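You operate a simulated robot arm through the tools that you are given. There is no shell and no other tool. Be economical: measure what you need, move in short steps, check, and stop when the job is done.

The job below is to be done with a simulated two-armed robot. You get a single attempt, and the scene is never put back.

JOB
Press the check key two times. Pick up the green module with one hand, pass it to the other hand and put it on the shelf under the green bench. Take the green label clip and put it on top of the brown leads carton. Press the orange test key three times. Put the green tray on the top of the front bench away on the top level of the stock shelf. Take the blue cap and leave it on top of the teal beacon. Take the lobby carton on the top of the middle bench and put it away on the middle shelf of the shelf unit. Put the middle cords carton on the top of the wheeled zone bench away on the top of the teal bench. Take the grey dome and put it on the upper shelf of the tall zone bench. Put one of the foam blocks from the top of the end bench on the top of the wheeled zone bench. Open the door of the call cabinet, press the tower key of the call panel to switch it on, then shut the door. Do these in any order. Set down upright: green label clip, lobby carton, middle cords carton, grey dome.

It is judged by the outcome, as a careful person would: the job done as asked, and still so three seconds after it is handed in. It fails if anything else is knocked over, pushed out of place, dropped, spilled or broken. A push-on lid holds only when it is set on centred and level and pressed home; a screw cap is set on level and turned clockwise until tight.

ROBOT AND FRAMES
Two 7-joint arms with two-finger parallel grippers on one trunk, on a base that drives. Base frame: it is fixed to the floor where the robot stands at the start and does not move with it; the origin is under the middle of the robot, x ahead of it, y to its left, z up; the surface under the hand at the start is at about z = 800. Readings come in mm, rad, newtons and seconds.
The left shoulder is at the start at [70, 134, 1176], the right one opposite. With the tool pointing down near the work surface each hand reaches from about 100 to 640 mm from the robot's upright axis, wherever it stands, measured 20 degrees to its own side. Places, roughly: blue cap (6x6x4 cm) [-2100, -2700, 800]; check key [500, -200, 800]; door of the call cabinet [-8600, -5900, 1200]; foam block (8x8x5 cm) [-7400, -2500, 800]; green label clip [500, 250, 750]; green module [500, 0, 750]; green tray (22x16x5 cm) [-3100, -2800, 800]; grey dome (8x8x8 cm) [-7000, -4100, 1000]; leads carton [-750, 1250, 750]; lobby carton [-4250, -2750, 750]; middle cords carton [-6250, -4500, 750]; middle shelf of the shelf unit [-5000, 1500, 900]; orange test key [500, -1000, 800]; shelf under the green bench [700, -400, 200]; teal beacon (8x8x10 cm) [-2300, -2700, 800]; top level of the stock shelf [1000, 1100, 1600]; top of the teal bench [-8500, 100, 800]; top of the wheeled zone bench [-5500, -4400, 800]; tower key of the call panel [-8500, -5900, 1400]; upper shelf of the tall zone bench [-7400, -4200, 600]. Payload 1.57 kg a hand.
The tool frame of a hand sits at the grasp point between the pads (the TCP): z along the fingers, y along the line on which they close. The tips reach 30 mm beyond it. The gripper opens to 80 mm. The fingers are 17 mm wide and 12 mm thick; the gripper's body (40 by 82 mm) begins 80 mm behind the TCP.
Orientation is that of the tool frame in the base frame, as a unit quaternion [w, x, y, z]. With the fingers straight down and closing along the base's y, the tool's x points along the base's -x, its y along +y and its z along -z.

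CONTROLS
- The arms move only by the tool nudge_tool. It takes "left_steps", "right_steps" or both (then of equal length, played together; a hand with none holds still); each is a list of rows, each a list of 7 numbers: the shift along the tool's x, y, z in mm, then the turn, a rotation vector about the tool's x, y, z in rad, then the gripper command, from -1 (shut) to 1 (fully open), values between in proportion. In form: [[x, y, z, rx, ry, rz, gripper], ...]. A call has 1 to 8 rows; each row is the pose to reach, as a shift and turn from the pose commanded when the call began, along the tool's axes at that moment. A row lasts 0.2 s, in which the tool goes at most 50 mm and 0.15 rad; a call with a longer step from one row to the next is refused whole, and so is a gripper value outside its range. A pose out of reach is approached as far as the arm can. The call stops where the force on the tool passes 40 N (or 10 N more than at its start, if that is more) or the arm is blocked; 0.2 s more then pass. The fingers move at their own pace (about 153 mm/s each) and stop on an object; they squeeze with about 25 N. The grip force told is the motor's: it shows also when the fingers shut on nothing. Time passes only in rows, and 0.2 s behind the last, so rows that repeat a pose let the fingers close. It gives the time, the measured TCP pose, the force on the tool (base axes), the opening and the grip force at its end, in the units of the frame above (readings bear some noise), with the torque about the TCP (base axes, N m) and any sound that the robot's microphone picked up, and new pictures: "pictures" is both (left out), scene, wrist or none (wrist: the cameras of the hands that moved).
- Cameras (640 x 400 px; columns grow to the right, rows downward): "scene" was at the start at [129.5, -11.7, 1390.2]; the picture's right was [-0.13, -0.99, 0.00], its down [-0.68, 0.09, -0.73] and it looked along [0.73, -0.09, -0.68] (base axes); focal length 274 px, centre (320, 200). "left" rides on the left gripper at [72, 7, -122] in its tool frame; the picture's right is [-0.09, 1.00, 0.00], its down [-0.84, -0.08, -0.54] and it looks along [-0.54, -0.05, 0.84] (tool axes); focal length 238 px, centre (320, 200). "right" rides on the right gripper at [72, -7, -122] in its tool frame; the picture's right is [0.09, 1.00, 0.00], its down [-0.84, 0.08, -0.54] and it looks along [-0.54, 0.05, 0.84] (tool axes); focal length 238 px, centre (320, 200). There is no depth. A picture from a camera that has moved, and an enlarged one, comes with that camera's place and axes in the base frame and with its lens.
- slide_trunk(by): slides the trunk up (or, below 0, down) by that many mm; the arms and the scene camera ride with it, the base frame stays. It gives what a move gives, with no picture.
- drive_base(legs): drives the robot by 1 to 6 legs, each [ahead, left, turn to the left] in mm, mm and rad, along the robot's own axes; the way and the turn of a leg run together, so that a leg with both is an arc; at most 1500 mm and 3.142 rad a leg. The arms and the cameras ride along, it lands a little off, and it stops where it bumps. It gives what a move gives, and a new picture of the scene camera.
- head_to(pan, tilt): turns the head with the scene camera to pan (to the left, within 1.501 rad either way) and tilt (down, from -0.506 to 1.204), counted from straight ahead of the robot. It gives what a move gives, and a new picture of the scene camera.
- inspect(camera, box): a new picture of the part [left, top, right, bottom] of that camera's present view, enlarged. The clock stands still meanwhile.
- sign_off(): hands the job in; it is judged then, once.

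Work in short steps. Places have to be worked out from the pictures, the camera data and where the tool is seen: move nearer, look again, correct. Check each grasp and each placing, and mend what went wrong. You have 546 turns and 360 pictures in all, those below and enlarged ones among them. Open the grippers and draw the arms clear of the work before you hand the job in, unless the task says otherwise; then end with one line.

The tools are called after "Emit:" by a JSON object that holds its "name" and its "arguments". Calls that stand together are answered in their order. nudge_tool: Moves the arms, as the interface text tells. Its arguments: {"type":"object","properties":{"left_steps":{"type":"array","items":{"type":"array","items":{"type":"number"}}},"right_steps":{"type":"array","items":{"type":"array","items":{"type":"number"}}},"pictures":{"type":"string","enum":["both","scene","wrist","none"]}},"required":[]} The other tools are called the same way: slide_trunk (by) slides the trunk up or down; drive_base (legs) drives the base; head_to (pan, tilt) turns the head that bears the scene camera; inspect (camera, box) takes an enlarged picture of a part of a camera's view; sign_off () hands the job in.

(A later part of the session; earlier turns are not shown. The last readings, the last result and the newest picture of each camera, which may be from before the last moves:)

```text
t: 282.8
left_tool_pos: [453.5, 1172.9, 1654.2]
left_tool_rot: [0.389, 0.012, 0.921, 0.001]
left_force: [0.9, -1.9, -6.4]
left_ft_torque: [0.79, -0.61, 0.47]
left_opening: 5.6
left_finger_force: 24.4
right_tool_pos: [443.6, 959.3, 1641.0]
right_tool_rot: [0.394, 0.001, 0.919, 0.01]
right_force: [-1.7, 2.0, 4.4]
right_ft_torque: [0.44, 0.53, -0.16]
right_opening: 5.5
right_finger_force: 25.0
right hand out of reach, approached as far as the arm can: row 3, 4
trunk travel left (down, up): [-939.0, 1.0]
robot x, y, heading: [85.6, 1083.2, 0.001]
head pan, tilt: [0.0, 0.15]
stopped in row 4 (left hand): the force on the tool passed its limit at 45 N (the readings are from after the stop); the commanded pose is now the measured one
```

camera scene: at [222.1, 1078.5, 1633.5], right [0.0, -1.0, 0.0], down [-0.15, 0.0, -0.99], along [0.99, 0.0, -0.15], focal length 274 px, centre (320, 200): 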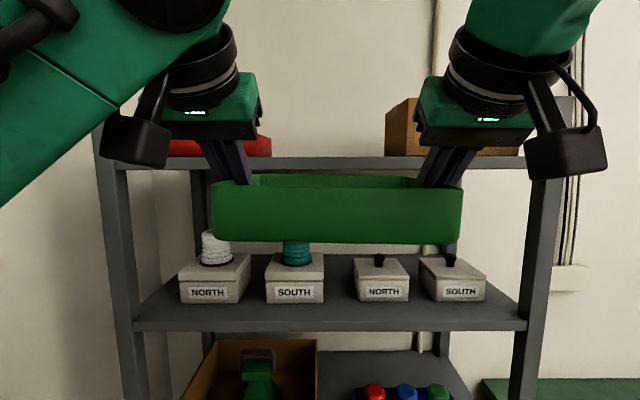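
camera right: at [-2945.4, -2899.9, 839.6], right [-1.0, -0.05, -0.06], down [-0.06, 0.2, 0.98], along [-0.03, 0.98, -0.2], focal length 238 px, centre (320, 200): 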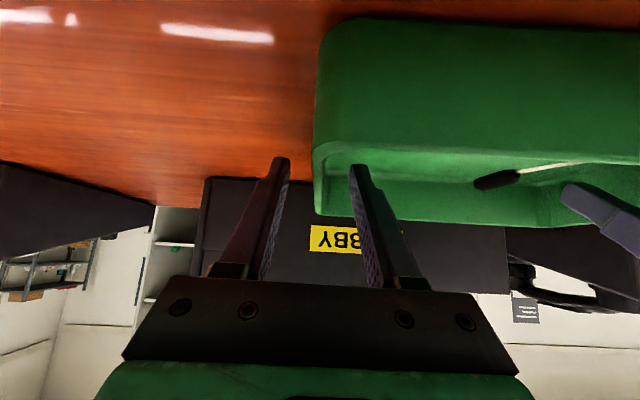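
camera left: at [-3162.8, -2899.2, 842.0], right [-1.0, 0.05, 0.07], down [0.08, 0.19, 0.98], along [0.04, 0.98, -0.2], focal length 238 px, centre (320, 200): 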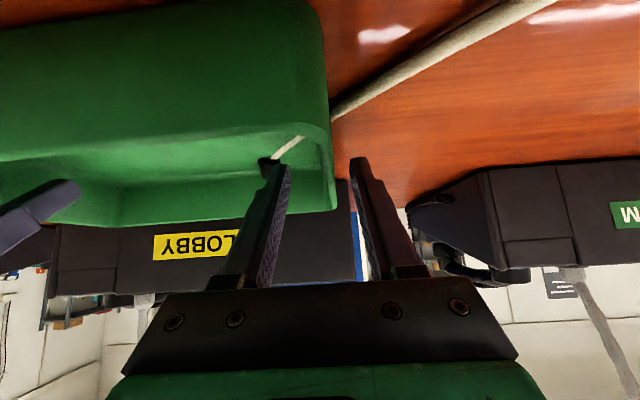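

45° pitch cannot reach that height; I need to regrip with the fingers nearly horizontal (about 20°). I'll set the tray on the leads table, regrip, and return. First lower both hands in step.

Emit:
{"name": "nudge_tool", "arguments": {"left_steps": [[22, 0, 21, 0, 0, 0, -1], [50, 0, 48, 0, 0, 0, -1], [78, 0, 76, 0, 0, 0, -1], [106, 0, 103, 0, 0, 0, -1], [134, 0, 130, 0, 0, 0, -1], [153, 0, 148, 0, 0, 0, -1]], "right_steps": [[15, 0, 14.5, 0, 0, 0, -1], [42, 0, 41, 0, 0, 0, -1], [70, 0, 68, 0, 0, 0, -1], [97, 0, 94.5, 0, 0, 0, -1], [124, 0, 121, 0, 0, 0, -1], [143.6, 0, 139.4, 0, 0, 0, -1]], "pictures": "none"}}

Emit:
{"name": "drive_base", "arguments": {"legs": [[0, -500, 0], [-560, 0, 0], [0, 0, 1.57]]}}

```text
t: 284.2
left_tool_pos: [454.2, 1177.4, 1443.5]
left_tool_rot: [0.39, 0.009, 0.921, 0.001]
left_force: [-4.3, 24.9, 3.9]
left_ft_torque: [-0.17, 0.44, -0.14]
left_opening: 4.6
left_finger_force: 24.9
right_tool_pos: [445.2, 963.8, 1440.3]
right_tool_rot: [0.392, 0.003, 0.92, 0.006]
right_force: [3.6, -25.9, -5.6]
right_ft_torque: [-0.82, -0.35, -0.97]
right_opening: 5.1
right_finger_force: 25.6
trunk travel left (down, up): [-939.0, 1.0]
robot x, y, heading: [83.8, 1080.2, 0.003]
head pan, tilt: [0.0, 0.15]
```

```text
t: 293.8
left_tool_pos: [-582.5, 958.4, 1442.9]
left_tool_rot: [0.273, -0.647, 0.655, 0.278]
left_force: [-31.5, -4.5, 4.7]
left_ft_torque: [-0.04, -0.22, -0.06]
left_opening: 4.8
left_finger_force: 24.7
right_tool_pos: [-367.5, 951.9, 1442.1]
right_tool_rot: [-0.272, 0.653, -0.648, -0.283]
right_force: [30.5, 4.7, -6.3]
right_ft_torque: [-0.03, -0.87, -1.05]
right_opening: 4.9
right_finger_force: 24.7
trunk travel left (down, up): [-939.0, 1.0]
robot x, y, heading: [-481.4, 588.7, 1.583]
head pan, tilt: [0.0, 0.15]
camera scene: at [-488.3, 730.7, 1633.5], right [1.0, 0.01, 0.0], down [0.0, -0.15, -0.99], along [-0.01, 0.99, -0.15], focal length 274 px, centre (320, 200)
```

scene: 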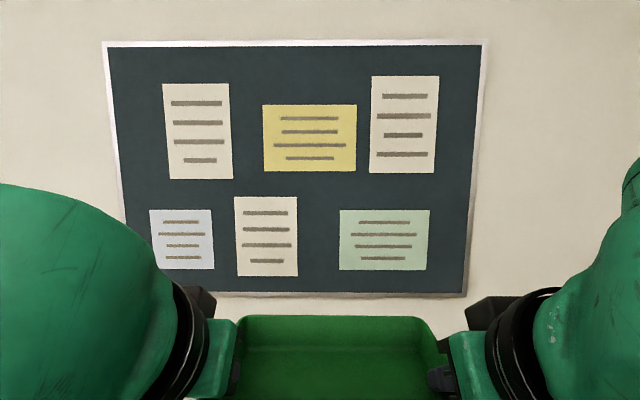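

I lower the trunk, shift a bit left away from the table's edge, and look at the table.

Emit:
{"name": "slide_trunk", "arguments": {"by": -400}}

Emit:
{"name": "slide_trunk", "arguments": {"by": -75}}

Emit:
{"name": "drive_base", "arguments": {"legs": [[90, 45, -0.012]]}}

Emit:
{"name": "head_to", "arguments": {"pan": 0.0, "tilt": 0.65}}

```text
t: 297.6
left_tool_pos: [-582.4, 957.3, 1042.3]
left_tool_rot: [0.273, -0.649, 0.654, 0.279]
left_force: [-4.3, -4.2, 4.0]
left_ft_torque: [-0.1, -0.28, -0.05]
left_opening: 4.6
left_finger_force: 24.9
right_tool_pos: [-369.1, 950.6, 1041.0]
right_tool_rot: [-0.273, 0.652, -0.648, -0.283]
right_force: [4.4, 5.2, -4.6]
right_ft_torque: [0.05, -0.66, -0.83]
right_opening: 4.9
right_finger_force: 24.5
trunk travel left (down, up): [-539.0, 401.0]
robot x, y, heading: [-484.3, 590.2, 1.578]
head pan, tilt: [0.0, 0.15]
```

```text
t: 298.8
left_tool_pos: [-583.2, 957.3, 968.8]
left_tool_rot: [0.272, -0.649, 0.654, 0.279]
left_force: [-5.4, -3.5, 2.7]
left_ft_torque: [-0.1, -0.27, 0.01]
left_opening: 4.6
left_finger_force: 24.9
right_tool_pos: [-367.9, 951.8, 965.7]
right_tool_rot: [-0.274, 0.652, -0.647, -0.284]
right_force: [5.6, 4.7, -5.0]
right_ft_torque: [0.03, -0.67, -0.87]
right_opening: 4.8
right_finger_force: 25.1
trunk travel left (down, up): [-464.0, 476.0]
robot x, y, heading: [-482.4, 590.5, 1.582]
head pan, tilt: [0.0, 0.15]
```

```text
t: 299.9
left_tool_pos: [-624.3, 1049.0, 967.5]
left_tool_rot: [0.275, -0.643, 0.659, 0.277]
left_force: [-5.3, -3.3, 3.2]
left_ft_torque: [-0.02, -0.27, -0.02]
left_opening: 4.7
left_finger_force: 25.5
right_tool_pos: [-408.6, 1039.2, 966.3]
right_tool_rot: [0.274, -0.649, 0.652, 0.281]
right_force: [6.3, 3.5, -5.2]
right_ft_torque: [-0.07, -0.68, -0.88]
right_opening: 4.6
right_finger_force: 24.4
trunk travel left (down, up): [-464.0, 476.0]
robot x, y, heading: [-527.4, 677.6, 1.569]
head pan, tilt: [0.0, 0.15]
camera scene: at [-532.6, 820.8, 1158.4], right [1.0, 0.0, 0.0], down [0.0, -0.15, -0.99], along [0.0, 0.99, -0.15], focal length 274 px, centre (320, 200)
```

scene: 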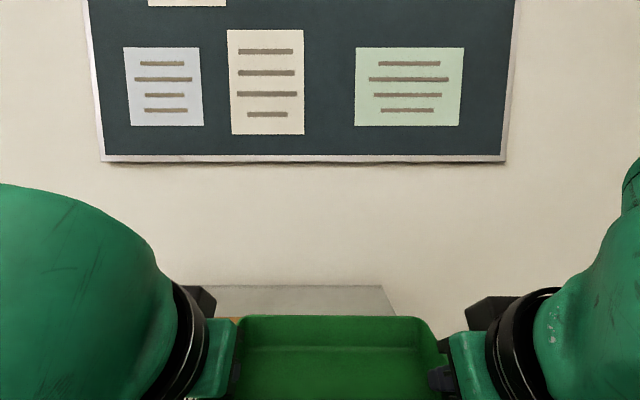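

```text
t: 300.8
left_tool_pos: [-624.1, 1048.4, 968.4]
left_tool_rot: [0.276, -0.643, 0.658, 0.278]
left_force: [1.2, -4.1, 2.4]
left_ft_torque: [-0.13, -0.17, 0.01]
left_opening: 4.5
left_finger_force: 24.9
right_tool_pos: [-408.7, 1039.1, 965.8]
right_tool_rot: [0.274, -0.648, 0.652, 0.282]
right_force: [-1.3, 3.5, -3.5]
right_ft_torque: [0.12, -0.59, -0.79]
right_opening: 5.0
right_finger_force: 25.1
trunk travel left (down, up): [-464.0, 476.0]
robot x, y, heading: [-529.0, 683.5, 1.573]
head pan, tilt: [0.0, 0.649]
camera scene: at [-532.4, 814.4, 1112.8], right [1.0, 0.0, 0.0], down [0.0, -0.6, -0.8], along [0.0, 0.8, -0.6], focal length 274 px, centre (320, 200)
```

scene: 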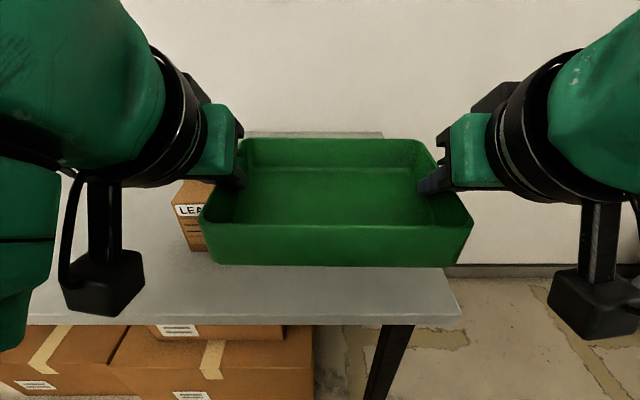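

The tray is over the table. I move it 70 mm inward, then down toward the surface.

Emit:
{"name": "nudge_tool", "arguments": {"left_steps": [[-23, 0, 23, 0, 0, 0, -1], [-45, 0, 47, 0, 0, 0, -1], [-21, 0, 70, 0, 0, 0, -1], [3, 0, 93, 0, 0, 0, -1], [27, 0, 117, 0, 0, 0, -1], [50, 0, 139, 0, 0, 0, -1]], "right_steps": [[-25, 0, 26, 0, 0, 0, -1], [-50, 0, 53, 0, 0, 0, -1], [-26, 0, 76, 0, 0, 0, -1], [-2, 0, 99, 0, 0, 0, -1], [22, 0, 123, 0, 0, 0, -1], [45, 0, 145, 0, 0, 0, -1]], "pictures": "scene"}}

```text
t: 302.2
left_tool_pos: [-624.0, 1118.1, 835.6]
left_tool_rot: [0.273, -0.645, 0.657, 0.278]
left_force: [-20.6, 6.9, -4.4]
left_ft_torque: [-0.23, 0.44, 0.83]
left_opening: 5.1
left_finger_force: 25.5
left hand out of reach, approached as far as the arm can: row 6
right_tool_pos: [-409.5, 1114.8, 831.5]
right_tool_rot: [0.274, -0.648, 0.653, 0.279]
right_force: [21.8, -7.3, 2.2]
right_ft_torque: [0.24, 0.34, 0.53]
right_opening: 4.7
right_finger_force: 24.6
trunk travel left (down, up): [-464.0, 476.0]
robot x, y, heading: [-526.1, 680.8, 1.567]
head pan, tilt: [0.0, 0.649]
camera scene: at [-532.4, 815.4, 1112.6], right [1.0, 0.0, 0.0], down [0.0, -0.61, -0.8], along [0.0, 0.8, -0.61], focal length 274 px, centre (320, 200)
```

scene: 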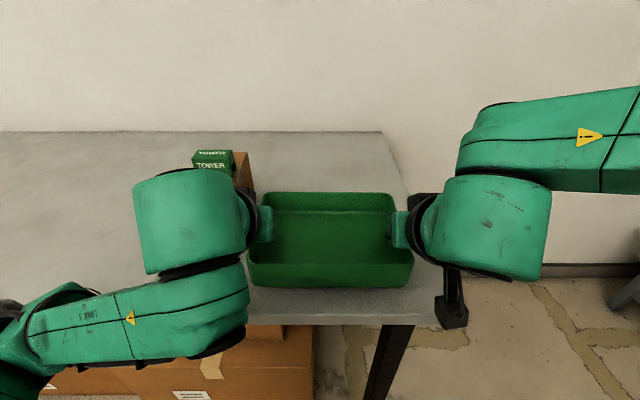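

Left arm is at a limit, so I lower the last bit with the trunk.

Emit:
{"name": "slide_trunk", "arguments": {"by": -22}}

```text
t: 302.9
left_tool_pos: [-623.4, 1118.0, 814.8]
left_tool_rot: [0.273, -0.645, 0.657, 0.279]
left_force: [-26.0, 7.2, -3.9]
left_ft_torque: [0.57, 0.34, 0.78]
left_opening: 4.9
left_finger_force: 24.8
right_tool_pos: [-408.6, 1112.2, 810.1]
right_tool_rot: [0.275, -0.649, 0.652, 0.28]
right_force: [25.7, -6.8, 1.2]
right_ft_torque: [-0.58, 0.23, 0.52]
right_opening: 5.0
right_finger_force: 25.3
trunk travel left (down, up): [-442.0, 498.0]
robot x, y, heading: [-530.1, 679.2, 1.571]
head pan, tilt: [0.0, 0.649]
```

Emit:
{"name": "slide_trunk", "arguments": {"by": -6}}

Emit:
{"name": "inspect", "arguments": {"camera": "scene", "box": [220, 170, 460, 330]}}

```text
t: 303.5
left_tool_pos: [-623.6, 1118.6, 809.4]
left_tool_rot: [0.273, -0.645, 0.657, 0.278]
left_force: [-27.2, 6.0, -2.1]
left_ft_torque: [0.51, 0.29, 0.75]
left_opening: 4.6
left_finger_force: 25.5
right_tool_pos: [-407.9, 1113.2, 805.0]
right_tool_rot: [0.275, -0.648, 0.652, 0.28]
right_force: [28.1, -5.6, 1.0]
right_ft_torque: [-0.52, 0.15, 0.5]
right_opening: 4.7
right_finger_force: 24.8
trunk travel left (down, up): [-436.0, 504.0]
robot x, y, heading: [-530.4, 680.3, 1.571]
head pan, tilt: [0.0, 0.649]
```

```text
2.50 times, centred on (340, 250) of scene
camera zoom: at [-532.4, 814.2, 1084.7], right [1.0, 0.0, 0.0], down [0.0, -0.6, -0.8], along [0.0, 0.8, -0.6], focal length 684 px, centre (270, 75)
```

zoom: 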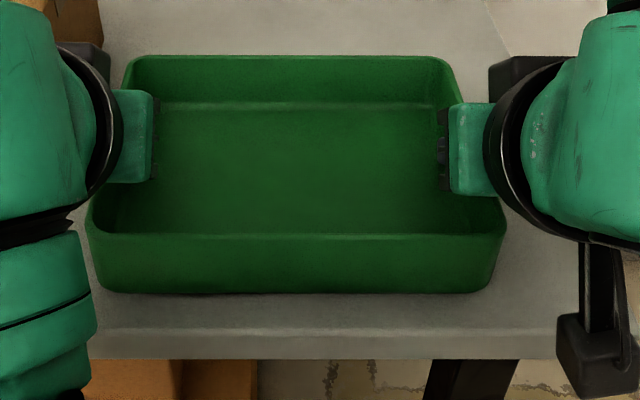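

Not touching yet; a little further.

Emit:
{"name": "slide_trunk", "arguments": {"by": -6}}

Emit:
{"name": "slide_trunk", "arguments": {"by": -5}}

```text
t: 304.0
left_tool_pos: [-623.4, 1116.9, 803.0]
left_tool_rot: [0.273, -0.645, 0.656, 0.28]
left_force: [-29.7, 6.3, 6.4]
left_ft_torque: [-0.51, 0.17, 0.65]
left_opening: 5.1
left_finger_force: 24.7
right_tool_pos: [-409.5, 1113.6, 800.8]
right_tool_rot: [0.277, -0.648, 0.651, 0.283]
right_force: [29.0, -0.6, 17.4]
right_ft_torque: [-0.41, -0.12, 0.43]
right_opening: 5.1
right_finger_force: 25.2
trunk travel left (down, up): [-430.0, 510.0]
robot x, y, heading: [-528.8, 679.0, 1.569]
head pan, tilt: [0.0, 0.649]
```

```text
t: 304.6
left_tool_pos: [-624.5, 1115.9, 801.0]
left_tool_rot: [0.277, -0.645, 0.654, 0.282]
left_force: [-29.1, 5.3, 24.1]
left_ft_torque: [0.18, 0.02, 0.55]
left_opening: 5.2
left_finger_force: 25.6
right_tool_pos: [-409.6, 1112.7, 796.9]
right_tool_rot: [0.278, -0.647, 0.651, 0.283]
right_force: [30.4, 6.3, 23.4]
right_ft_torque: [0.02, -0.3, 0.34]
right_opening: 5.3
right_finger_force: 25.0
trunk travel left (down, up): [-425.0, 515.0]
robot x, y, heading: [-527.0, 679.1, 1.576]
head pan, tilt: [0.0, 0.649]
```

Both sides are down on the table. I open both grippers, lift out and back off 80 mm for the regrip.

Emit:
{"name": "nudge_tool", "arguments": {"left_steps": [[0, 0, 0, 0, 0, 0, -0.3], [0, 0, 0, 0, 0, 0, -0.3], [-22, 0, -21, 0, 0, 0, -0.3], [-50, 0, -49, 0, 0, 0, -0.3], [-55, 0, -60, 0, 0, 0, -0.3]], "right_steps": [[0, 0, 0, 0, 0, 0, -0.3], [0, 0, 0, 0, 0, 0, -0.3], [-22, 0, -21, 0, 0, 0, -0.3], [-50, 0, -49, 0, 0, 0, -0.3], [-55, 0, -60, 0, 0, 0, -0.3]], "pictures": "none"}}

Emit:
{"name": "drive_base", "arguments": {"legs": [[-80, 10, 0]]}}

```text
t: 305.8
left_tool_pos: [-620.6, 1112.3, 878.9]
left_tool_rot: [0.275, -0.644, 0.658, 0.277]
left_force: [-0.1, -0.8, 0.7]
left_ft_torque: [0.02, 0.03, 0.02]
left_opening: 28.0
left_finger_force: 0.0
right_tool_pos: [-409.6, 1106.2, 875.6]
right_tool_rot: [0.274, -0.649, 0.652, 0.281]
right_force: [0.5, -0.2, 0.3]
right_ft_torque: [-0.02, 0.03, -0.04]
right_opening: 27.9
right_finger_force: 0.1
trunk travel left (down, up): [-425.0, 515.0]
robot x, y, heading: [-531.9, 678.9, 1.572]
head pan, tilt: [0.0, 0.649]
```

```text
t: 306.8
left_tool_pos: [-630.7, 1033.0, 879.3]
left_tool_rot: [0.275, -0.644, 0.658, 0.277]
left_force: [-0.7, 0.2, -0.2]
left_ft_torque: [0.03, -0.02, 0.02]
left_opening: 27.9
left_finger_force: 0.1
right_tool_pos: [-419.3, 1026.9, 874.6]
right_tool_rot: [0.275, -0.648, 0.652, 0.281]
right_force: [0.4, -2.0, 0.9]
right_ft_torque: [-0.01, 0.01, 0.01]
right_opening: 28.0
right_finger_force: 0.0
trunk travel left (down, up): [-425.0, 515.0]
robot x, y, heading: [-537.0, 598.2, 1.569]
head pan, tilt: [0.0, 0.649]
camera scene: at [-542.7, 733.4, 1073.9], right [1.0, 0.0, 0.0], down [0.0, -0.6, -0.8], along [0.0, 0.8, -0.6], focal length 274 px, centre (320, 200)
```

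scene: 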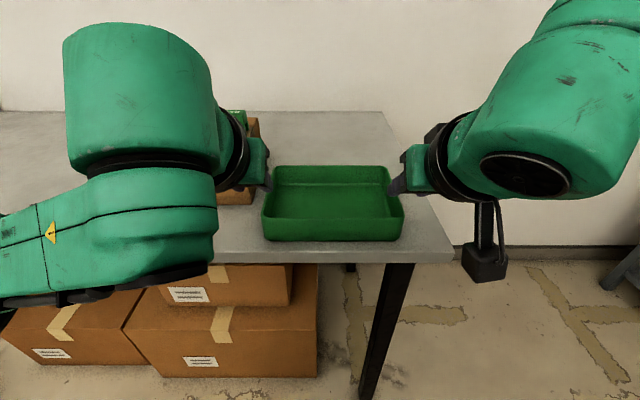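

I rotate both hands to a shallow 22° pitch and correct sideways.

Emit:
{"name": "nudge_tool", "arguments": {"left_steps": [[0, -3, 0, 0, -0.14, 0, -0.2], [0, -6, 0, 0, -0.28, 0, -0.2], [0, -8.7, 0, 0, -0.417, 0, -0.2], [0, -8.7, 0, 0, -0.417, 0, -0.2]], "right_steps": [[0, -3, 0, 0, -0.14, 0, -0.2], [0, -6, 0, 0, -0.28, 0, -0.2], [0, -10, 0, 0, -0.417, 0, -0.2], [0, -10, 0, 0, -0.417, 0, -0.2]], "pictures": "wrist"}}

```text
t: 307.8
left_tool_pos: [-620.9, 1046.0, 884.0]
left_tool_rot: [0.404, -0.573, 0.588, 0.403]
left_force: [-0.3, -0.2, 0.4]
left_ft_torque: [0.04, 0.02, 0.01]
left_opening: 32.1
left_finger_force: 0.1
left hand out of reach, approached as far as the arm can: row 2, 3, 4
right_tool_pos: [-408.7, 1027.9, 874.9]
right_tool_rot: [0.403, -0.577, 0.581, 0.41]
right_force: [0.7, 0.3, 0.6]
right_ft_torque: [0.0, 0.0, -0.03]
right_opening: 32.2
right_finger_force: 0.0
trunk travel left (down, up): [-425.0, 515.0]
robot x, y, heading: [-536.7, 599.4, 1.569]
head pan, tilt: [0.0, 0.649]
camera right: at [-403.7, 888.7, 846.9], right [-1.0, -0.03, -0.08], down [-0.07, -0.23, 0.97], along [-0.05, 0.97, 0.22], focal length 238 px, centre (320, 200)
camera left: at [-631.6, 907.1, 858.4], right [-0.99, 0.05, 0.1], down [0.09, -0.22, 0.97], along [0.07, 0.97, 0.21], focal length 238 px, centre (320, 200)
```

right: 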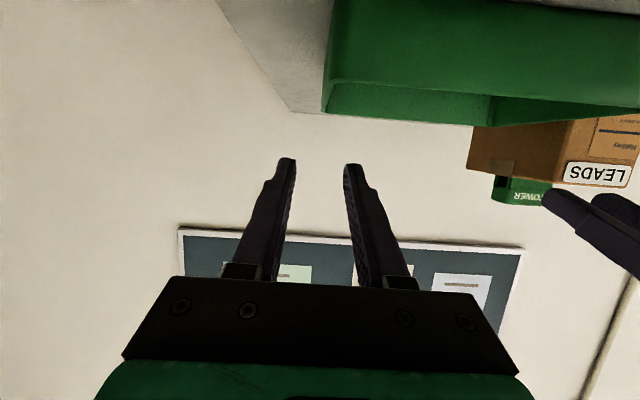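
left: 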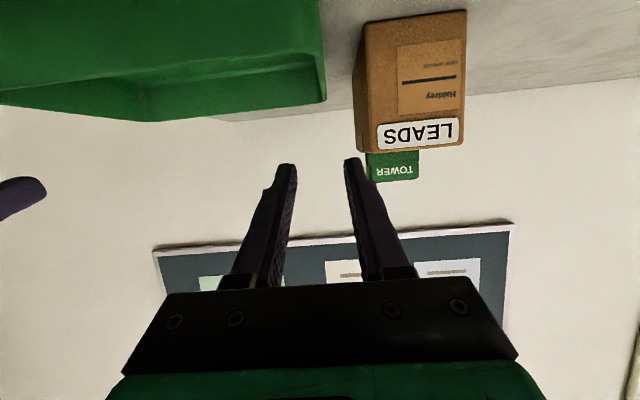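

Both hands line up with the walls. I move forward over the tray, just above the rim.

Emit:
{"name": "nudge_tool", "arguments": {"left_steps": [[5, 0, 22, 0, 0, 0, -0.2], [10, 0, 42, 0, 0, 0, -0.2], [14, 1, 62, 0, 0, 0, -0.2], [18.5, 1, 79, 0, 0, 0, -0.2], [18.5, 1, 79, 0, 0, 0, -0.2]], "right_steps": [[1, 0, 25, 0, 0, 0, -0.2], [2, 0, 50, 0, 0, 0, -0.2], [3, 0, 72, 0, 0, 0, -0.2], [3, 0, 93, 0, 0, 0, -0.2], [3, 0, 93, 0, 0, 0, -0.2]], "pictures": "wrist"}}

```text
t: 309.0
left_tool_pos: [-623.2, 1112.5, 839.9]
left_tool_rot: [0.404, -0.573, 0.587, 0.405]
left_force: [-0.4, -0.6, 0.1]
left_ft_torque: [0.0, 0.01, 0.01]
left_opening: 31.9
left_finger_force: 0.1
right_tool_pos: [-409.1, 1113.3, 840.4]
right_tool_rot: [0.403, -0.576, 0.581, 0.41]
right_force: [-0.1, 0.4, -0.1]
right_ft_torque: [0.02, -0.01, -0.02]
right_opening: 32.0
right_finger_force: 0.0
trunk travel left (down, up): [-425.0, 515.0]
robot x, y, heading: [-542.8, 596.5, 1.573]
head pan, tilt: [0.0, 0.649]
camera right: at [-403.3, 974.6, 812.5], right [-1.0, -0.03, -0.08], down [-0.07, -0.23, 0.97], along [-0.05, 0.97, 0.22], focal length 238 px, centre (320, 200)
camera left: at [-633.3, 974.2, 814.0], right [-0.99, 0.05, 0.1], down [0.09, -0.22, 0.97], along [0.07, 0.97, 0.22], focal length 238 px, centre (320, 200)
```

right: 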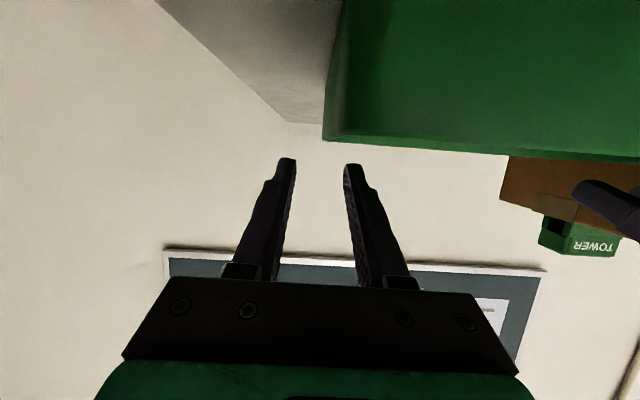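
left: 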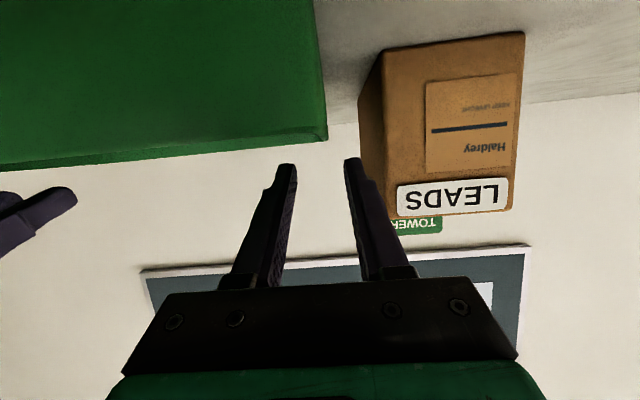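

Aligned. I lower 35 mm so the fingers straddle the walls, and grip.

Emit:
{"name": "nudge_tool", "arguments": {"left_steps": [[11, 0, 4, 0, 0, 0, -0.2], [22, 0, 8, 0, 0, 0, -0.2], [33, 0, 12.2, 0, 0, 0, -0.2], [33, 0, 12.2, 0, 0, 0, -0.2]], "right_steps": [[11, 0, 4, 0, 0, 0, -0.2], [22, 0, 8, 0, 0, 0, -0.2], [33, 0, 12.2, 0, 0, 0, -0.2], [33, 0, 12.2, 0, 0, 0, -0.2]], "pictures": "scene"}}

Emit:
{"name": "inspect", "arguments": {"camera": "scene", "box": [220, 140, 440, 260]}}

```text
t: 310.0
left_tool_pos: [-622.1, 1113.1, 803.7]
left_tool_rot: [0.404, -0.573, 0.587, 0.405]
left_force: [-0.8, -0.3, -0.2]
left_ft_torque: [-0.02, 0.01, 0.02]
left_opening: 32.1
left_finger_force: 0.0
right_tool_pos: [-410.7, 1114.5, 804.1]
right_tool_rot: [0.403, -0.577, 0.581, 0.41]
right_force: [0.0, 1.5, -0.3]
right_ft_torque: [-0.01, -0.02, 0.03]
right_opening: 32.1
right_finger_force: 0.1
trunk travel left (down, up): [-425.0, 515.0]
robot x, y, heading: [-538.6, 595.2, 1.573]
head pan, tilt: [0.0, 0.649]
camera scene: at [-542.5, 734.2, 1073.7], right [1.0, 0.0, 0.0], down [0.0, -0.6, -0.8], along [0.0, 0.8, -0.6], focal length 274 px, centre (320, 200)
```

scene: 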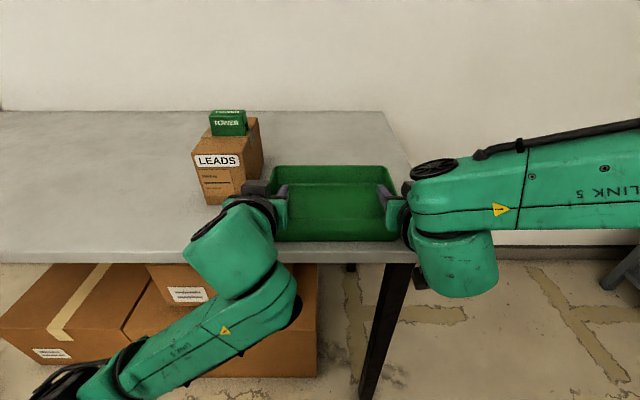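

```text
2.91 times, centred on (330, 200) of scene
camera zoom: at [-542.5, 734.2, 1073.7], right [1.0, 0.0, 0.0], down [0.0, -0.6, -0.8], along [0.0, 0.8, -0.6], focal length 796 px, centre (291, 200)
```

zoom: 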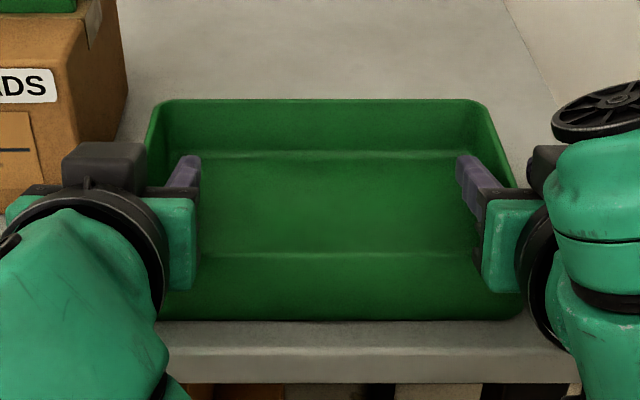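

Inner fingers are inside the walls. I close both hands.

Emit:
{"name": "nudge_tool", "arguments": {"left_steps": [[1.5, 0, 0.5, 0, 0, 0, -1], [1.5, 0, 0.5, 0, 0, 0, -1], [1.5, 0, 0.5, 0, 0, 0, -1]], "right_steps": [[1.5, 0, 0.5, 0, 0, 0, -1], [1.5, 0, 0.5, 0, 0, 0, -1], [1.5, 0, 0.5, 0, 0, 0, -1]], "pictures": "none"}}

Emit:
{"name": "slide_trunk", "arguments": {"by": 150}}

```text
t: 310.8
left_tool_pos: [-623.6, 1113.4, 805.0]
left_tool_rot: [0.405, -0.573, 0.586, 0.406]
left_force: [-9.0, 10.1, 8.0]
left_ft_torque: [-0.37, 0.15, 1.4]
left_opening: 5.3
left_finger_force: 24.5
right_tool_pos: [-410.3, 1113.5, 803.8]
right_tool_rot: [0.404, -0.576, 0.581, 0.409]
right_force: [8.9, -4.4, 6.0]
right_ft_torque: [-0.64, -0.25, 0.1]
right_opening: 4.9
right_finger_force: 24.9
trunk travel left (down, up): [-425.0, 515.0]
robot x, y, heading: [-537.9, 601.6, 1.569]
head pan, tilt: [0.0, 0.649]
```

```text
t: 312.6
left_tool_pos: [-624.2, 1113.9, 952.8]
left_tool_rot: [0.403, -0.573, 0.587, 0.404]
left_force: [-22.5, 6.9, -1.0]
left_ft_torque: [0.13, 0.08, 1.23]
left_opening: 5.0
left_finger_force: 25.0
right_tool_pos: [-409.7, 1114.9, 953.1]
right_tool_rot: [0.403, -0.577, 0.581, 0.409]
right_force: [22.3, -7.3, -0.8]
right_ft_torque: [-0.09, -0.23, 0.38]
right_opening: 5.0
right_finger_force: 24.6
trunk travel left (down, up): [-575.0, 365.0]
robot x, y, heading: [-538.6, 596.0, 1.57]
head pan, tilt: [0.0, 0.649]
```

Tray is held level. I back off, turn east, raise the trunk fully and drive to the rack.

Emit:
{"name": "drive_base", "arguments": {"legs": [[-250, 0, 0], [0, 0, -1.57]]}}

Emit:
{"name": "slide_trunk", "arguments": {"by": 364}}

Emit:
{"name": "drive_base", "arguments": {"legs": [[600, 0, 0], [0, 700, 0]]}}

```text
t: 318.2
left_tool_pos: [-24.1, 437.6, 954.0]
left_tool_rot: [0.571, 0.006, 0.821, 0.004]
left_force: [7.3, 25.3, 0.3]
left_ft_torque: [0.08, 0.02, 1.15]
left_opening: 5.2
left_finger_force: 25.5
right_tool_pos: [-22.2, 223.1, 952.5]
right_tool_rot: [0.575, 0.002, 0.818, 0.006]
right_force: [-7.1, -25.1, -2.0]
right_ft_torque: [-0.2, 0.0, 0.42]
right_opening: 4.6
right_finger_force: 25.0
trunk travel left (down, up): [-575.0, 365.0]
robot x, y, heading: [-536.4, 348.1, 0.005]
head pan, tilt: [0.0, 0.649]
camera scene: at [-405.3, 349.8, 1223.7], right [0.01, -1.0, 0.0], down [-0.6, 0.0, -0.8], along [0.8, 0.01, -0.6], focal length 274 px, centre (320, 200)
```

scene: 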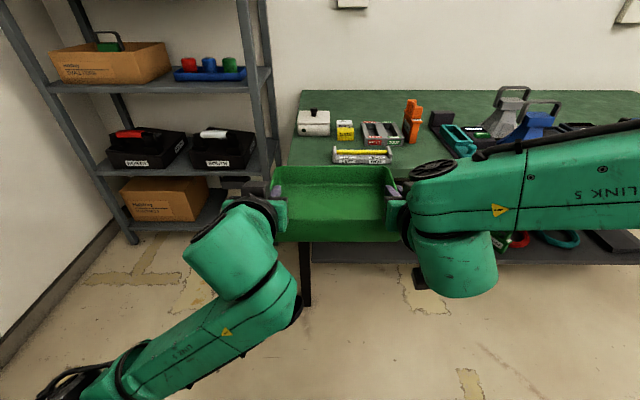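

```text
t: 321.7
left_tool_pos: [-25.2, 438.5, 1317.0]
left_tool_rot: [0.571, 0.006, 0.821, 0.003]
left_force: [6.4, 1.0, 0.2]
left_ft_torque: [0.15, -0.02, 1.41]
left_opening: 4.9
left_finger_force: 24.8
right_tool_pos: [-21.5, 222.8, 1317.4]
right_tool_rot: [0.575, 0.001, 0.818, 0.005]
right_force: [-6.8, -1.0, -1.8]
right_ft_torque: [-0.3, 0.03, -0.15]
right_opening: 5.1
right_finger_force: 24.8
trunk travel left (down, up): [-939.0, 1.0]
robot x, y, heading: [-537.7, 352.3, 0.009]
head pan, tilt: [0.0, 0.649]
```

```text
t: 328.5
left_tool_pos: [567.4, 1131.1, 1316.6]
left_tool_rot: [0.572, 0.006, 0.82, 0.004]
left_force: [4.1, 2.7, 1.3]
left_ft_torque: [0.15, 0.05, 1.4]
left_opening: 4.7
left_finger_force: 24.6
right_tool_pos: [567.2, 916.4, 1317.0]
right_tool_rot: [0.574, 0.001, 0.819, 0.006]
right_force: [-4.9, -2.8, -1.6]
right_ft_torque: [-0.27, -0.04, -0.26]
right_opening: 4.8
right_finger_force: 25.1
trunk travel left (down, up): [-939.0, 1.0]
robot x, y, heading: [50.1, 1046.9, 0.005]
head pan, tilt: [0.0, 0.649]
camera scene: at [185.7, 1043.3, 1587.7], right [0.01, -1.0, 0.0], down [-0.6, 0.0, -0.8], along [0.8, 0.0, -0.6], focal length 274 px, centre (320, 200)
```

scene: 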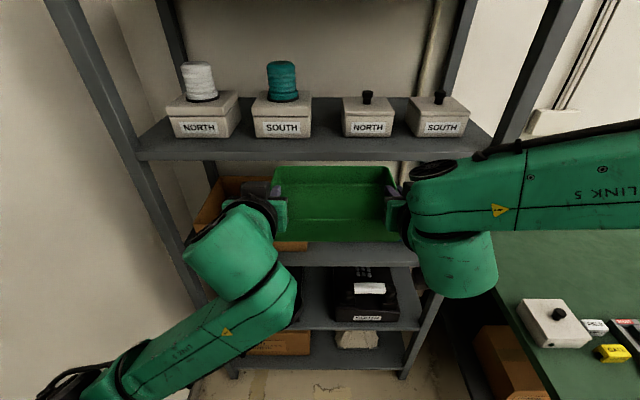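

I raise both hands together while drawing slightly back, in two stages.

Emit:
{"name": "nudge_tool", "arguments": {"left_steps": [[-33, 0, -20, 0, 0, 0, -1], [-72, 0, -45, 0, 0, 0, -1], [-112, 0, -70, 0, 0, 0, -1], [-151, 0, -94, 0, 0, 0, -1], [-165, 0, -102, 0, 0, 0, -1]], "right_steps": [[-33, 0, -20, 0, 0, 0, -1], [-72, 0, -45, 0, 0, 0, -1], [-112, 0, -70, 0, 0, 0, -1], [-151, 0, -94, 0, 0, 0, -1], [-165, 0, -102, 0, 0, 0, -1]], "pictures": "none"}}

Emit:
{"name": "nudge_tool", "arguments": {"left_steps": [[-33, 0, -20, 0, 0, 0, -1], [-66, 0, -41, 0, 0, 0, -1], [-98, 0, -61, 0, 0, 0, -1], [-120, 0, -75, 0, 0, 0, -1], [-142, 0, -88, 0, 0, 0, -1]], "right_steps": [[-33, 0, -20, 0, 0, 0, -1], [-66, 0, -41, 0, 0, 0, -1], [-98, 0, -61, 0, 0, 0, -1], [-120, 0, -75, 0, 0, 0, -1], [-142, 0, -88, 0, 0, 0, -1]], "pictures": "none"}}

```text
t: 329.7
left_tool_pos: [529.7, 1129.7, 1505.5]
left_tool_rot: [0.573, 0.006, 0.82, 0.003]
left_force: [-15.1, 6.4, 3.8]
left_ft_torque: [-0.41, 0.6, -1.66]
left_opening: 5.2
left_finger_force: 25.3
right_tool_pos: [528.5, 914.8, 1505.3]
right_tool_rot: [0.574, 0.004, 0.819, 0.003]
right_force: [15.0, -6.7, -4.7]
right_ft_torque: [-0.5, -0.58, -1.62]
right_opening: 5.6
right_finger_force: 24.8
trunk travel left (down, up): [-939.0, 1.0]
robot x, y, heading: [54.9, 1045.5, 0.008]
head pan, tilt: [0.0, 0.649]
```

```text
t: 330.9
left_tool_pos: [525.5, 1125.6, 1686.0]
left_tool_rot: [0.573, 0.008, 0.819, 0.002]
left_force: [-16.5, 0.4, 1.0]
left_ft_torque: [-0.19, 0.1, -1.81]
left_opening: 12.9
left_finger_force: 24.7
left hand out of reach, approached as far as the arm can: row 1, 2, 3, 4, 5
right_tool_pos: [493.5, 913.3, 1670.6]
right_tool_rot: [0.574, 0.002, 0.819, 0.005]
right_force: [17.3, -1.4, -1.8]
right_ft_torque: [-0.15, 0.17, -1.85]
right_opening: 13.8
right_finger_force: 24.4
trunk travel left (down, up): [-939.0, 1.0]
robot x, y, heading: [51.2, 1047.0, 0.002]
head pan, tilt: [0.0, 0.649]
```

The left lagged in x and the tray is a bit skewed. Let me look.

Emit:
{"name": "inspect", "arguments": {"camera": "scene", "box": [0, 0, 640, 400]}}

```text
1.00 times, centred on (320, 200) of scene (not enlarged: the box is as wide or as high as the picture)
camera zoom: at [184.4, 1044.3, 1587.7], right [0.01, -1.0, 0.0], down [-0.6, 0.0, -0.8], along [0.8, 0.0, -0.6], focal length 274 px, centre (320, 200)
```

zoom: 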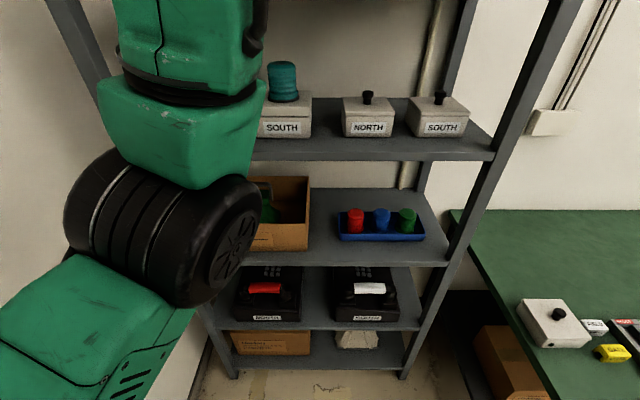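

I bring the left hand back level with the right one.

Emit:
{"name": "nudge_tool", "arguments": {"left_steps": [[8, 0, -8, 0, 0, 0, -1], [15, 0, -16, 0, 0, 0, -1], [22, 0, -23.5, 0, 0, 0, -1], [22, 0, -23.5, 0, 0, 0, -1]], "pictures": "none"}}

Emit:
{"name": "head_to", "arguments": {"pan": 0.0, "tilt": 0.1}}

```text
t: 331.9
left_tool_pos: [529.0, 1126.3, 1684.3]
left_tool_rot: [0.573, 0.006, 0.82, 0.002]
left_force: [-15.6, 5.4, 1.1]
left_ft_torque: [-0.25, -0.33, -1.82]
left_opening: 13.5
left_finger_force: 25.4
left hand out of reach, approached as far as the arm can: row 1, 2, 3, 4
right_tool_pos: [494.5, 914.9, 1670.4]
right_tool_rot: [0.574, 0.003, 0.819, 0.005]
right_force: [15.7, -4.5, -2.8]
right_ft_torque: [-0.06, 0.62, -1.77]
right_opening: 13.8
right_finger_force: 25.0
trunk travel left (down, up): [-939.0, 1.0]
robot x, y, heading: [54.3, 1043.3, 0.006]
head pan, tilt: [0.0, 0.649]
```

```text
t: 332.9
left_tool_pos: [529.3, 1124.7, 1683.3]
left_tool_rot: [0.571, 0.007, 0.821, 0.002]
left_force: [-14.6, 11.6, 1.3]
left_ft_torque: [-0.2, 0.09, -1.78]
left_opening: 13.3
left_finger_force: 24.6
right_tool_pos: [493.6, 913.8, 1671.0]
right_tool_rot: [0.575, 0.002, 0.818, 0.005]
right_force: [14.6, -11.4, -2.0]
right_ft_torque: [-0.13, 0.19, -1.71]
right_opening: 13.7
right_finger_force: 25.6
trunk travel left (down, up): [-939.0, 1.0]
robot x, y, heading: [50.5, 1045.9, 0.006]
head pan, tilt: [0.0, 0.099]
camera scene: at [190.9, 1045.2, 1638.0], right [0.01, -1.0, 0.0], down [-0.1, 0.0, -0.99], along [0.99, 0.01, -0.1], focal length 274 px, centre (320, 200)
```

scene: 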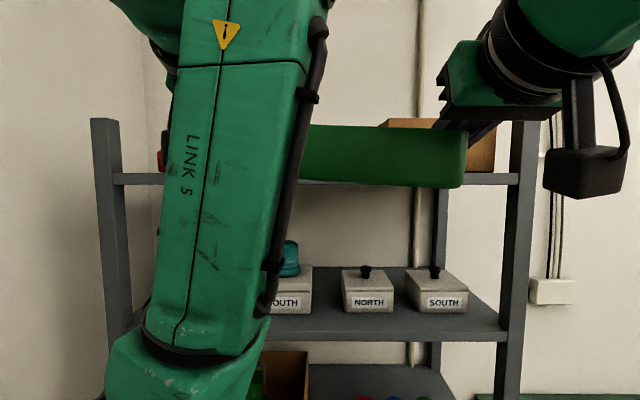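

The left can't come nearer in its present fold, so I bring the right forward to match it instead.

Emit:
{"name": "nudge_tool", "arguments": {"right_steps": [[-6, 0, 7, 0, 0, 0, -1], [-12, 0, 14, 0, 0, 0, -1], [-18, 0, 21, 0, 0, 0, -1], [-23, 0, 27.7, 0, 0, 0, -1]], "pictures": "none"}}

```text
t: 333.9
left_tool_pos: [531.9, 1127.6, 1682.6]
left_tool_rot: [0.57, 0.003, 0.822, 0.004]
left_force: [10.8, 29.9, -1.6]
left_ft_torque: [0.05, -0.75, 0.61]
left_opening: 5.0
left_finger_force: 24.6
right_tool_pos: [529.5, 913.4, 1682.8]
right_tool_rot: [0.575, 0.002, 0.818, 0.006]
right_force: [-11.0, -29.3, -1.0]
right_ft_torque: [0.1, 0.72, 1.51]
right_opening: 5.2
right_finger_force: 24.7
trunk travel left (down, up): [-939.0, 1.0]
robot x, y, heading: [50.9, 1045.9, 0.01]
head pan, tilt: [0.0, 0.099]
```

Both hands are level again at z 1683, but the tray bottom is ~13 mm below the shelf. I tilt both hands up 10° (tray front slightly up), which lowers the wrists and gains height.

Emit:
{"name": "nudge_tool", "arguments": {"left_steps": [[0, 0, 0, 0, -0.06, 0, -1], [0, 0, 0, 0, -0.12, 0, -1], [0, 0, 0, 0, -0.18, 0, -1], [0, 0, 0, 0, -0.18, 0, -1]], "right_steps": [[0, 0, 0, 0, -0.06, 0, -1], [0, 0, 0, 0, -0.12, 0, -1], [0, 0, 0, 0, -0.18, 0, -1], [0, 0, 0, 0, -0.18, 0, -1]], "pictures": "none"}}

```text
t: 334.9
left_tool_pos: [527.9, 1127.8, 1683.2]
left_tool_rot: [0.643, 0.005, 0.766, 0.003]
left_force: [13.4, 28.4, -2.2]
left_ft_torque: [0.21, 0.6, 1.18]
left_opening: 5.5
left_finger_force: 25.2
right_tool_pos: [528.0, 914.2, 1682.3]
right_tool_rot: [0.646, 0.002, 0.763, 0.005]
right_force: [-13.4, -28.1, -0.6]
right_ft_torque: [0.0, -0.55, 1.8]
right_opening: 5.5
right_finger_force: 24.8
trunk travel left (down, up): [-939.0, 1.0]
robot x, y, heading: [50.7, 1043.4, 0.005]
head pan, tilt: [0.0, 0.099]
```

That works. Now up 32 mm in small steps, spreading 1 mm.

Emit:
{"name": "nudge_tool", "arguments": {"left_steps": [[-10, 0.6, -1.7, 0, 0, 0, -1], [-20, 0.6, -3.5, 0, 0, 0, -1], [-28, 0.6, -5, 0, 0, 0, -1], [-33, 0.6, -6, 0, 0, 0, -1]], "right_steps": [[-10, -0.6, -1.7, 0, 0, 0, -1], [-20, -0.6, -3.5, 0, 0, 0, -1], [-28, -0.6, -5, 0, 0, 0, -1], [-33, -0.6, -6, 0, 0, 0, -1]], "pictures": "scene"}}

```text
t: 335.9
left_tool_pos: [528.2, 1127.8, 1718.5]
left_tool_rot: [0.644, 0.007, 0.765, 0.002]
left_force: [15.7, 18.9, -1.5]
left_ft_torque: [0.12, -0.36, 1.6]
left_opening: 5.6
left_finger_force: 25.4
right_tool_pos: [527.0, 912.3, 1714.4]
right_tool_rot: [0.647, 0.002, 0.763, 0.005]
right_force: [-15.5, -18.8, 0.3]
right_ft_torque: [0.01, 0.36, 1.73]
right_opening: 5.0
right_finger_force: 24.9
trunk travel left (down, up): [-939.0, 1.0]
robot x, y, heading: [51.0, 1044.8, 0.008]
head pan, tilt: [0.0, 0.099]
camera scene: at [191.4, 1045.0, 1638.1], right [0.01, -1.0, 0.0], down [-0.1, 0.0, -0.99], along [0.99, 0.01, -0.1], focal length 274 px, centre (320, 200)
```

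scene: 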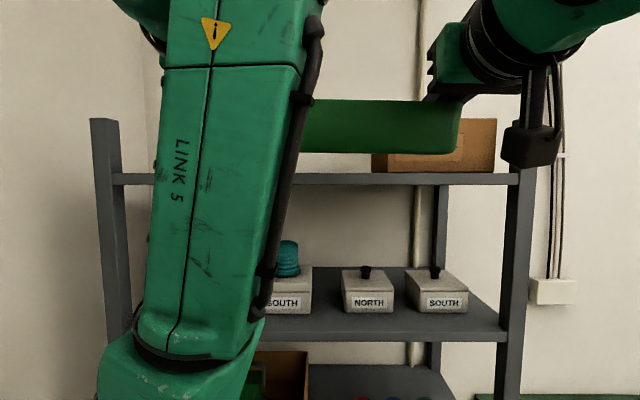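

Tray bottom now clears the shelf by ~19 mm; free span between carton (y 887) and red box (y 1218) centres at y 1050. I shift 30 mm left and drive in.

Emit:
{"name": "drive_base", "arguments": {"legs": [[0, 30, -0.006], [352, 0, 0]]}}

```text
t: 338.6
left_tool_pos: [879.8, 1152.2, 1719.4]
left_tool_rot: [0.644, 0.01, 0.765, 0.0]
left_force: [15.1, 14.3, -0.2]
left_ft_torque: [0.09, 0.05, 1.65]
left_opening: 5.9
left_finger_force: 24.7
right_tool_pos: [876.2, 938.1, 1716.8]
right_tool_rot: [0.647, 0.006, 0.763, 0.001]
right_force: [-15.6, -14.6, -1.1]
right_ft_torque: [0.0, -0.06, 1.7]
right_opening: 5.0
right_finger_force: 24.6
trunk travel left (down, up): [-939.0, 1.0]
robot x, y, heading: [407.1, 1075.8, -0.001]
head pan, tilt: [0.0, 0.099]
camera scene: at [542.0, 1073.8, 1638.5], right [0.0, -1.0, 0.0], down [-0.1, 0.0, -1.0], along [1.0, 0.0, -0.1], focal length 274 px, centre (320, 200)
```

scene: 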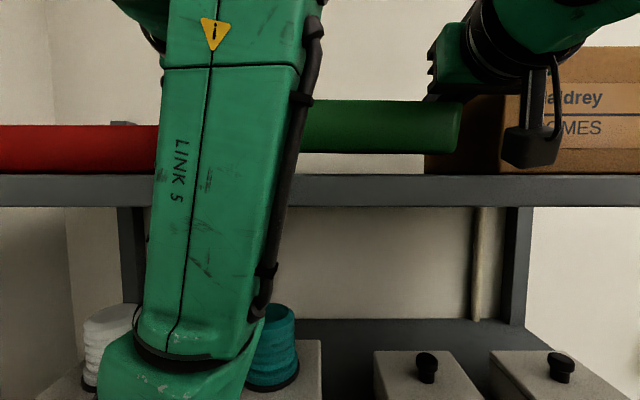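

In position with gaps on both sides. I lower both hands slowly until the tray rests.

Emit:
{"name": "nudge_tool", "arguments": {"left_steps": [[6, 0, 1, 0, 0, 0, -1], [12, 0, 2, 0, 0, 0, -1], [16, 0, 2.8, 0, 0, 0, -1], [20, 0, 3.5, 0, 0, 0, -1]], "right_steps": [[6, 0, 1, 0, 0, 0, -1], [12, 0, 2, 0, 0, 0, -1], [16, 0, 2.8, 0, 0, 0, -1], [20, 0, 3.5, 0, 0, 0, -1]], "pictures": "none"}}

```text
t: 339.6
left_tool_pos: [881.2, 1152.5, 1698.6]
left_tool_rot: [0.642, 0.011, 0.766, -0.002]
left_force: [11.7, 0.2, -0.1]
left_ft_torque: [-0.04, 0.22, 1.66]
left_opening: 5.5
left_finger_force: 25.0
right_tool_pos: [878.0, 939.7, 1696.9]
right_tool_rot: [0.65, 0.006, 0.76, 0.003]
right_force: [-9.2, -0.3, 16.0]
right_ft_torque: [-0.1, 0.79, 1.01]
right_opening: 4.6
right_finger_force: 24.6
trunk travel left (down, up): [-939.0, 1.0]
robot x, y, heading: [405.7, 1075.5, -0.002]
head pan, tilt: [0.0, 0.099]
```

Right side touches first; I lower the left a bit more, then both so the tray pivots flat.

Emit:
{"name": "nudge_tool", "arguments": {"left_steps": [[3, 0, 0.5, 0, 0, 0, -1], [6, 0, 1, 0, 0, 0, -1], [9, 0, 1.5, 0, 0, 0, -1], [12, 0, 2, 0, 0, 0, -1]], "right_steps": [[0, 0, 0, 0, 0, 0, -1], [2, 0, 0.3, 0, 0, 0, -1], [5, 0, 0.8, 0, 0, 0, -1], [8, 0, 1.4, 0, 0, 0, -1]], "pictures": "scene"}}

```text
t: 340.6
left_tool_pos: [881.3, 1152.7, 1688.7]
left_tool_rot: [0.645, 0.01, 0.764, -0.001]
left_force: [5.7, -6.0, 26.0]
left_ft_torque: [-0.12, 1.1, 1.66]
left_opening: 5.2
left_finger_force: 25.3
right_tool_pos: [879.3, 938.9, 1688.4]
right_tool_rot: [0.647, 0.006, 0.762, 0.002]
right_force: [9.1, 6.1, 29.7]
right_ft_torque: [-0.15, 2.1, -1.28]
right_opening: 5.1
right_finger_force: 25.2
trunk travel left (down, up): [-939.0, 1.0]
robot x, y, heading: [406.6, 1074.2, -0.007]
head pan, tilt: [0.0, 0.099]
camera scene: at [545.5, 1074.3, 1638.7], right [0.0, -1.0, 0.0], down [-0.1, 0.0, -0.99], along [0.99, 0.0, -0.1], focal length 274 px, centre (320, 200)
```

scene: 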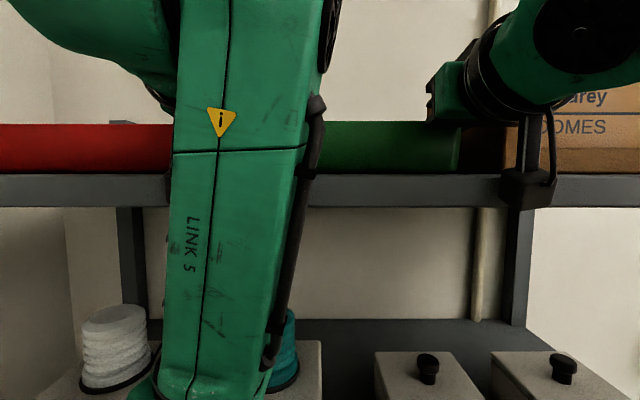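

Both sides carry load at the flat height. I open slightly, raise 30 mm and back away.

Emit:
{"name": "nudge_tool", "arguments": {"left_steps": [[-2, 0, 0, 0, 0, 0, -0.7], [-2, 0, 0, 0, 0, 0, -0.6], [-2, 0, 0, 0, 0, 0, -0.6], [-12, 0, -2, 0, 0, 0, -0.6], [-24, 0, -4, 0, 0, 0, -0.6], [-34, 0, -6, 0, 0, 0, -0.6]], "right_steps": [[-2, 0, 0, 0, 0, 0, -0.7], [-2, 0, 0, 0, 0, 0, -0.6], [-2, 0, 0, 0, 0, 0, -0.6], [-12, 0, -2, 0, 0, 0, -0.6], [-24, 0, -4, 0, 0, 0, -0.6], [-34, 0, -6, 0, 0, 0, -0.6]], "pictures": "wrist"}}

```text
t: 342.0
left_tool_pos: [883.7, 1151.5, 1720.5]
left_tool_rot: [0.643, 0.011, 0.765, -0.001]
left_force: [0.1, 0.6, -0.4]
left_ft_torque: [-0.04, -0.01, -0.01]
left_opening: 16.0
left_finger_force: 0.1
right_tool_pos: [879.7, 936.2, 1720.7]
right_tool_rot: [0.645, 0.007, 0.764, 0.001]
right_force: [0.6, 0.8, 0.0]
right_ft_torque: [0.02, 0.03, 0.01]
right_opening: 15.8
right_finger_force: 0.1
trunk travel left (down, up): [-939.0, 1.0]
robot x, y, heading: [405.5, 1073.2, -0.005]
head pan, tilt: [0.0, 0.099]
camera right: at [747.5, 931.8, 1668.9], right [-0.01, 1.0, -0.08], down [-0.4, 0.07, 0.92], along [0.92, 0.04, 0.39], focal length 238 px, centre (320, 200)
camera left: at [750.1, 1162.4, 1670.1], right [0.03, 0.99, 0.1], down [-0.39, -0.08, 0.92], along [0.92, -0.07, 0.39], focal length 238 px, centre (320, 200)
```

right: 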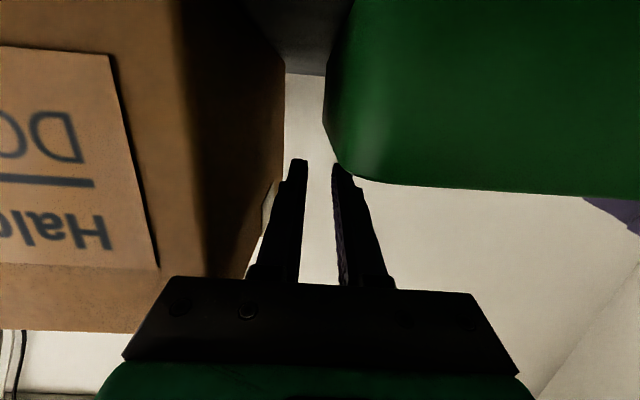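
left: 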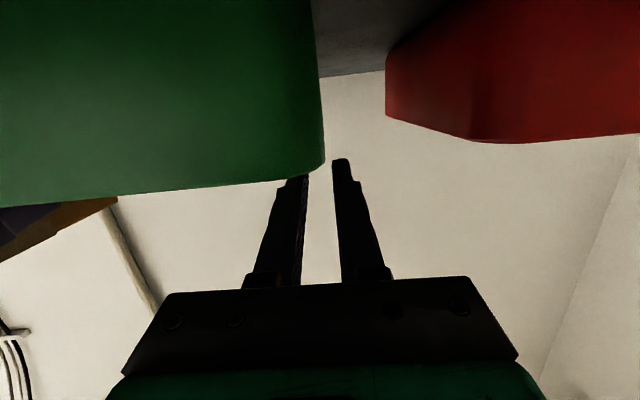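

Fingers are ~20 mm above the rim. I back away and look at the result.

Emit:
{"name": "drive_base", "arguments": {"legs": [[-330, 0, 0]]}}

```text
t: 344.2
left_tool_pos: [554.2, 1155.5, 1718.8]
left_tool_rot: [0.642, 0.008, 0.767, 0.001]
left_force: [0.9, -0.4, 0.2]
left_ft_torque: [-0.02, 0.0, 0.04]
left_opening: 16.4
left_finger_force: 0.0
right_tool_pos: [551.5, 940.0, 1719.2]
right_tool_rot: [0.645, 0.004, 0.764, 0.004]
right_force: [1.1, -0.2, 0.1]
right_ft_torque: [0.0, -0.03, -0.05]
right_opening: 16.0
right_finger_force: 0.1
trunk travel left (down, up): [-939.0, 1.0]
robot x, y, heading: [69.7, 1074.9, 0.001]
head pan, tilt: [0.0, 0.099]
camera scene: at [216.4, 1074.2, 1637.7], right [0.0, -1.0, 0.0], down [-0.1, 0.0, -0.99], along [0.99, 0.0, -0.1], focal length 274 px, centre (320, 200)
```

scene: 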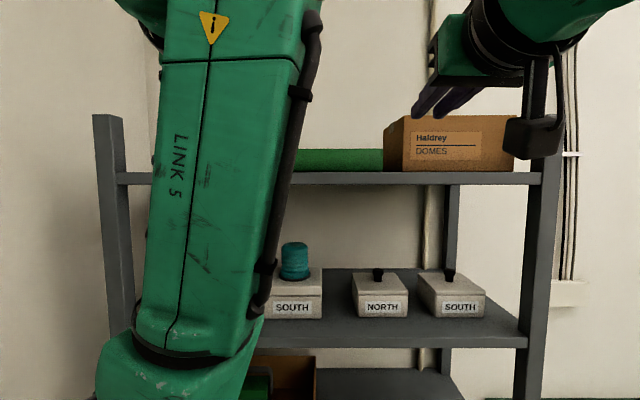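

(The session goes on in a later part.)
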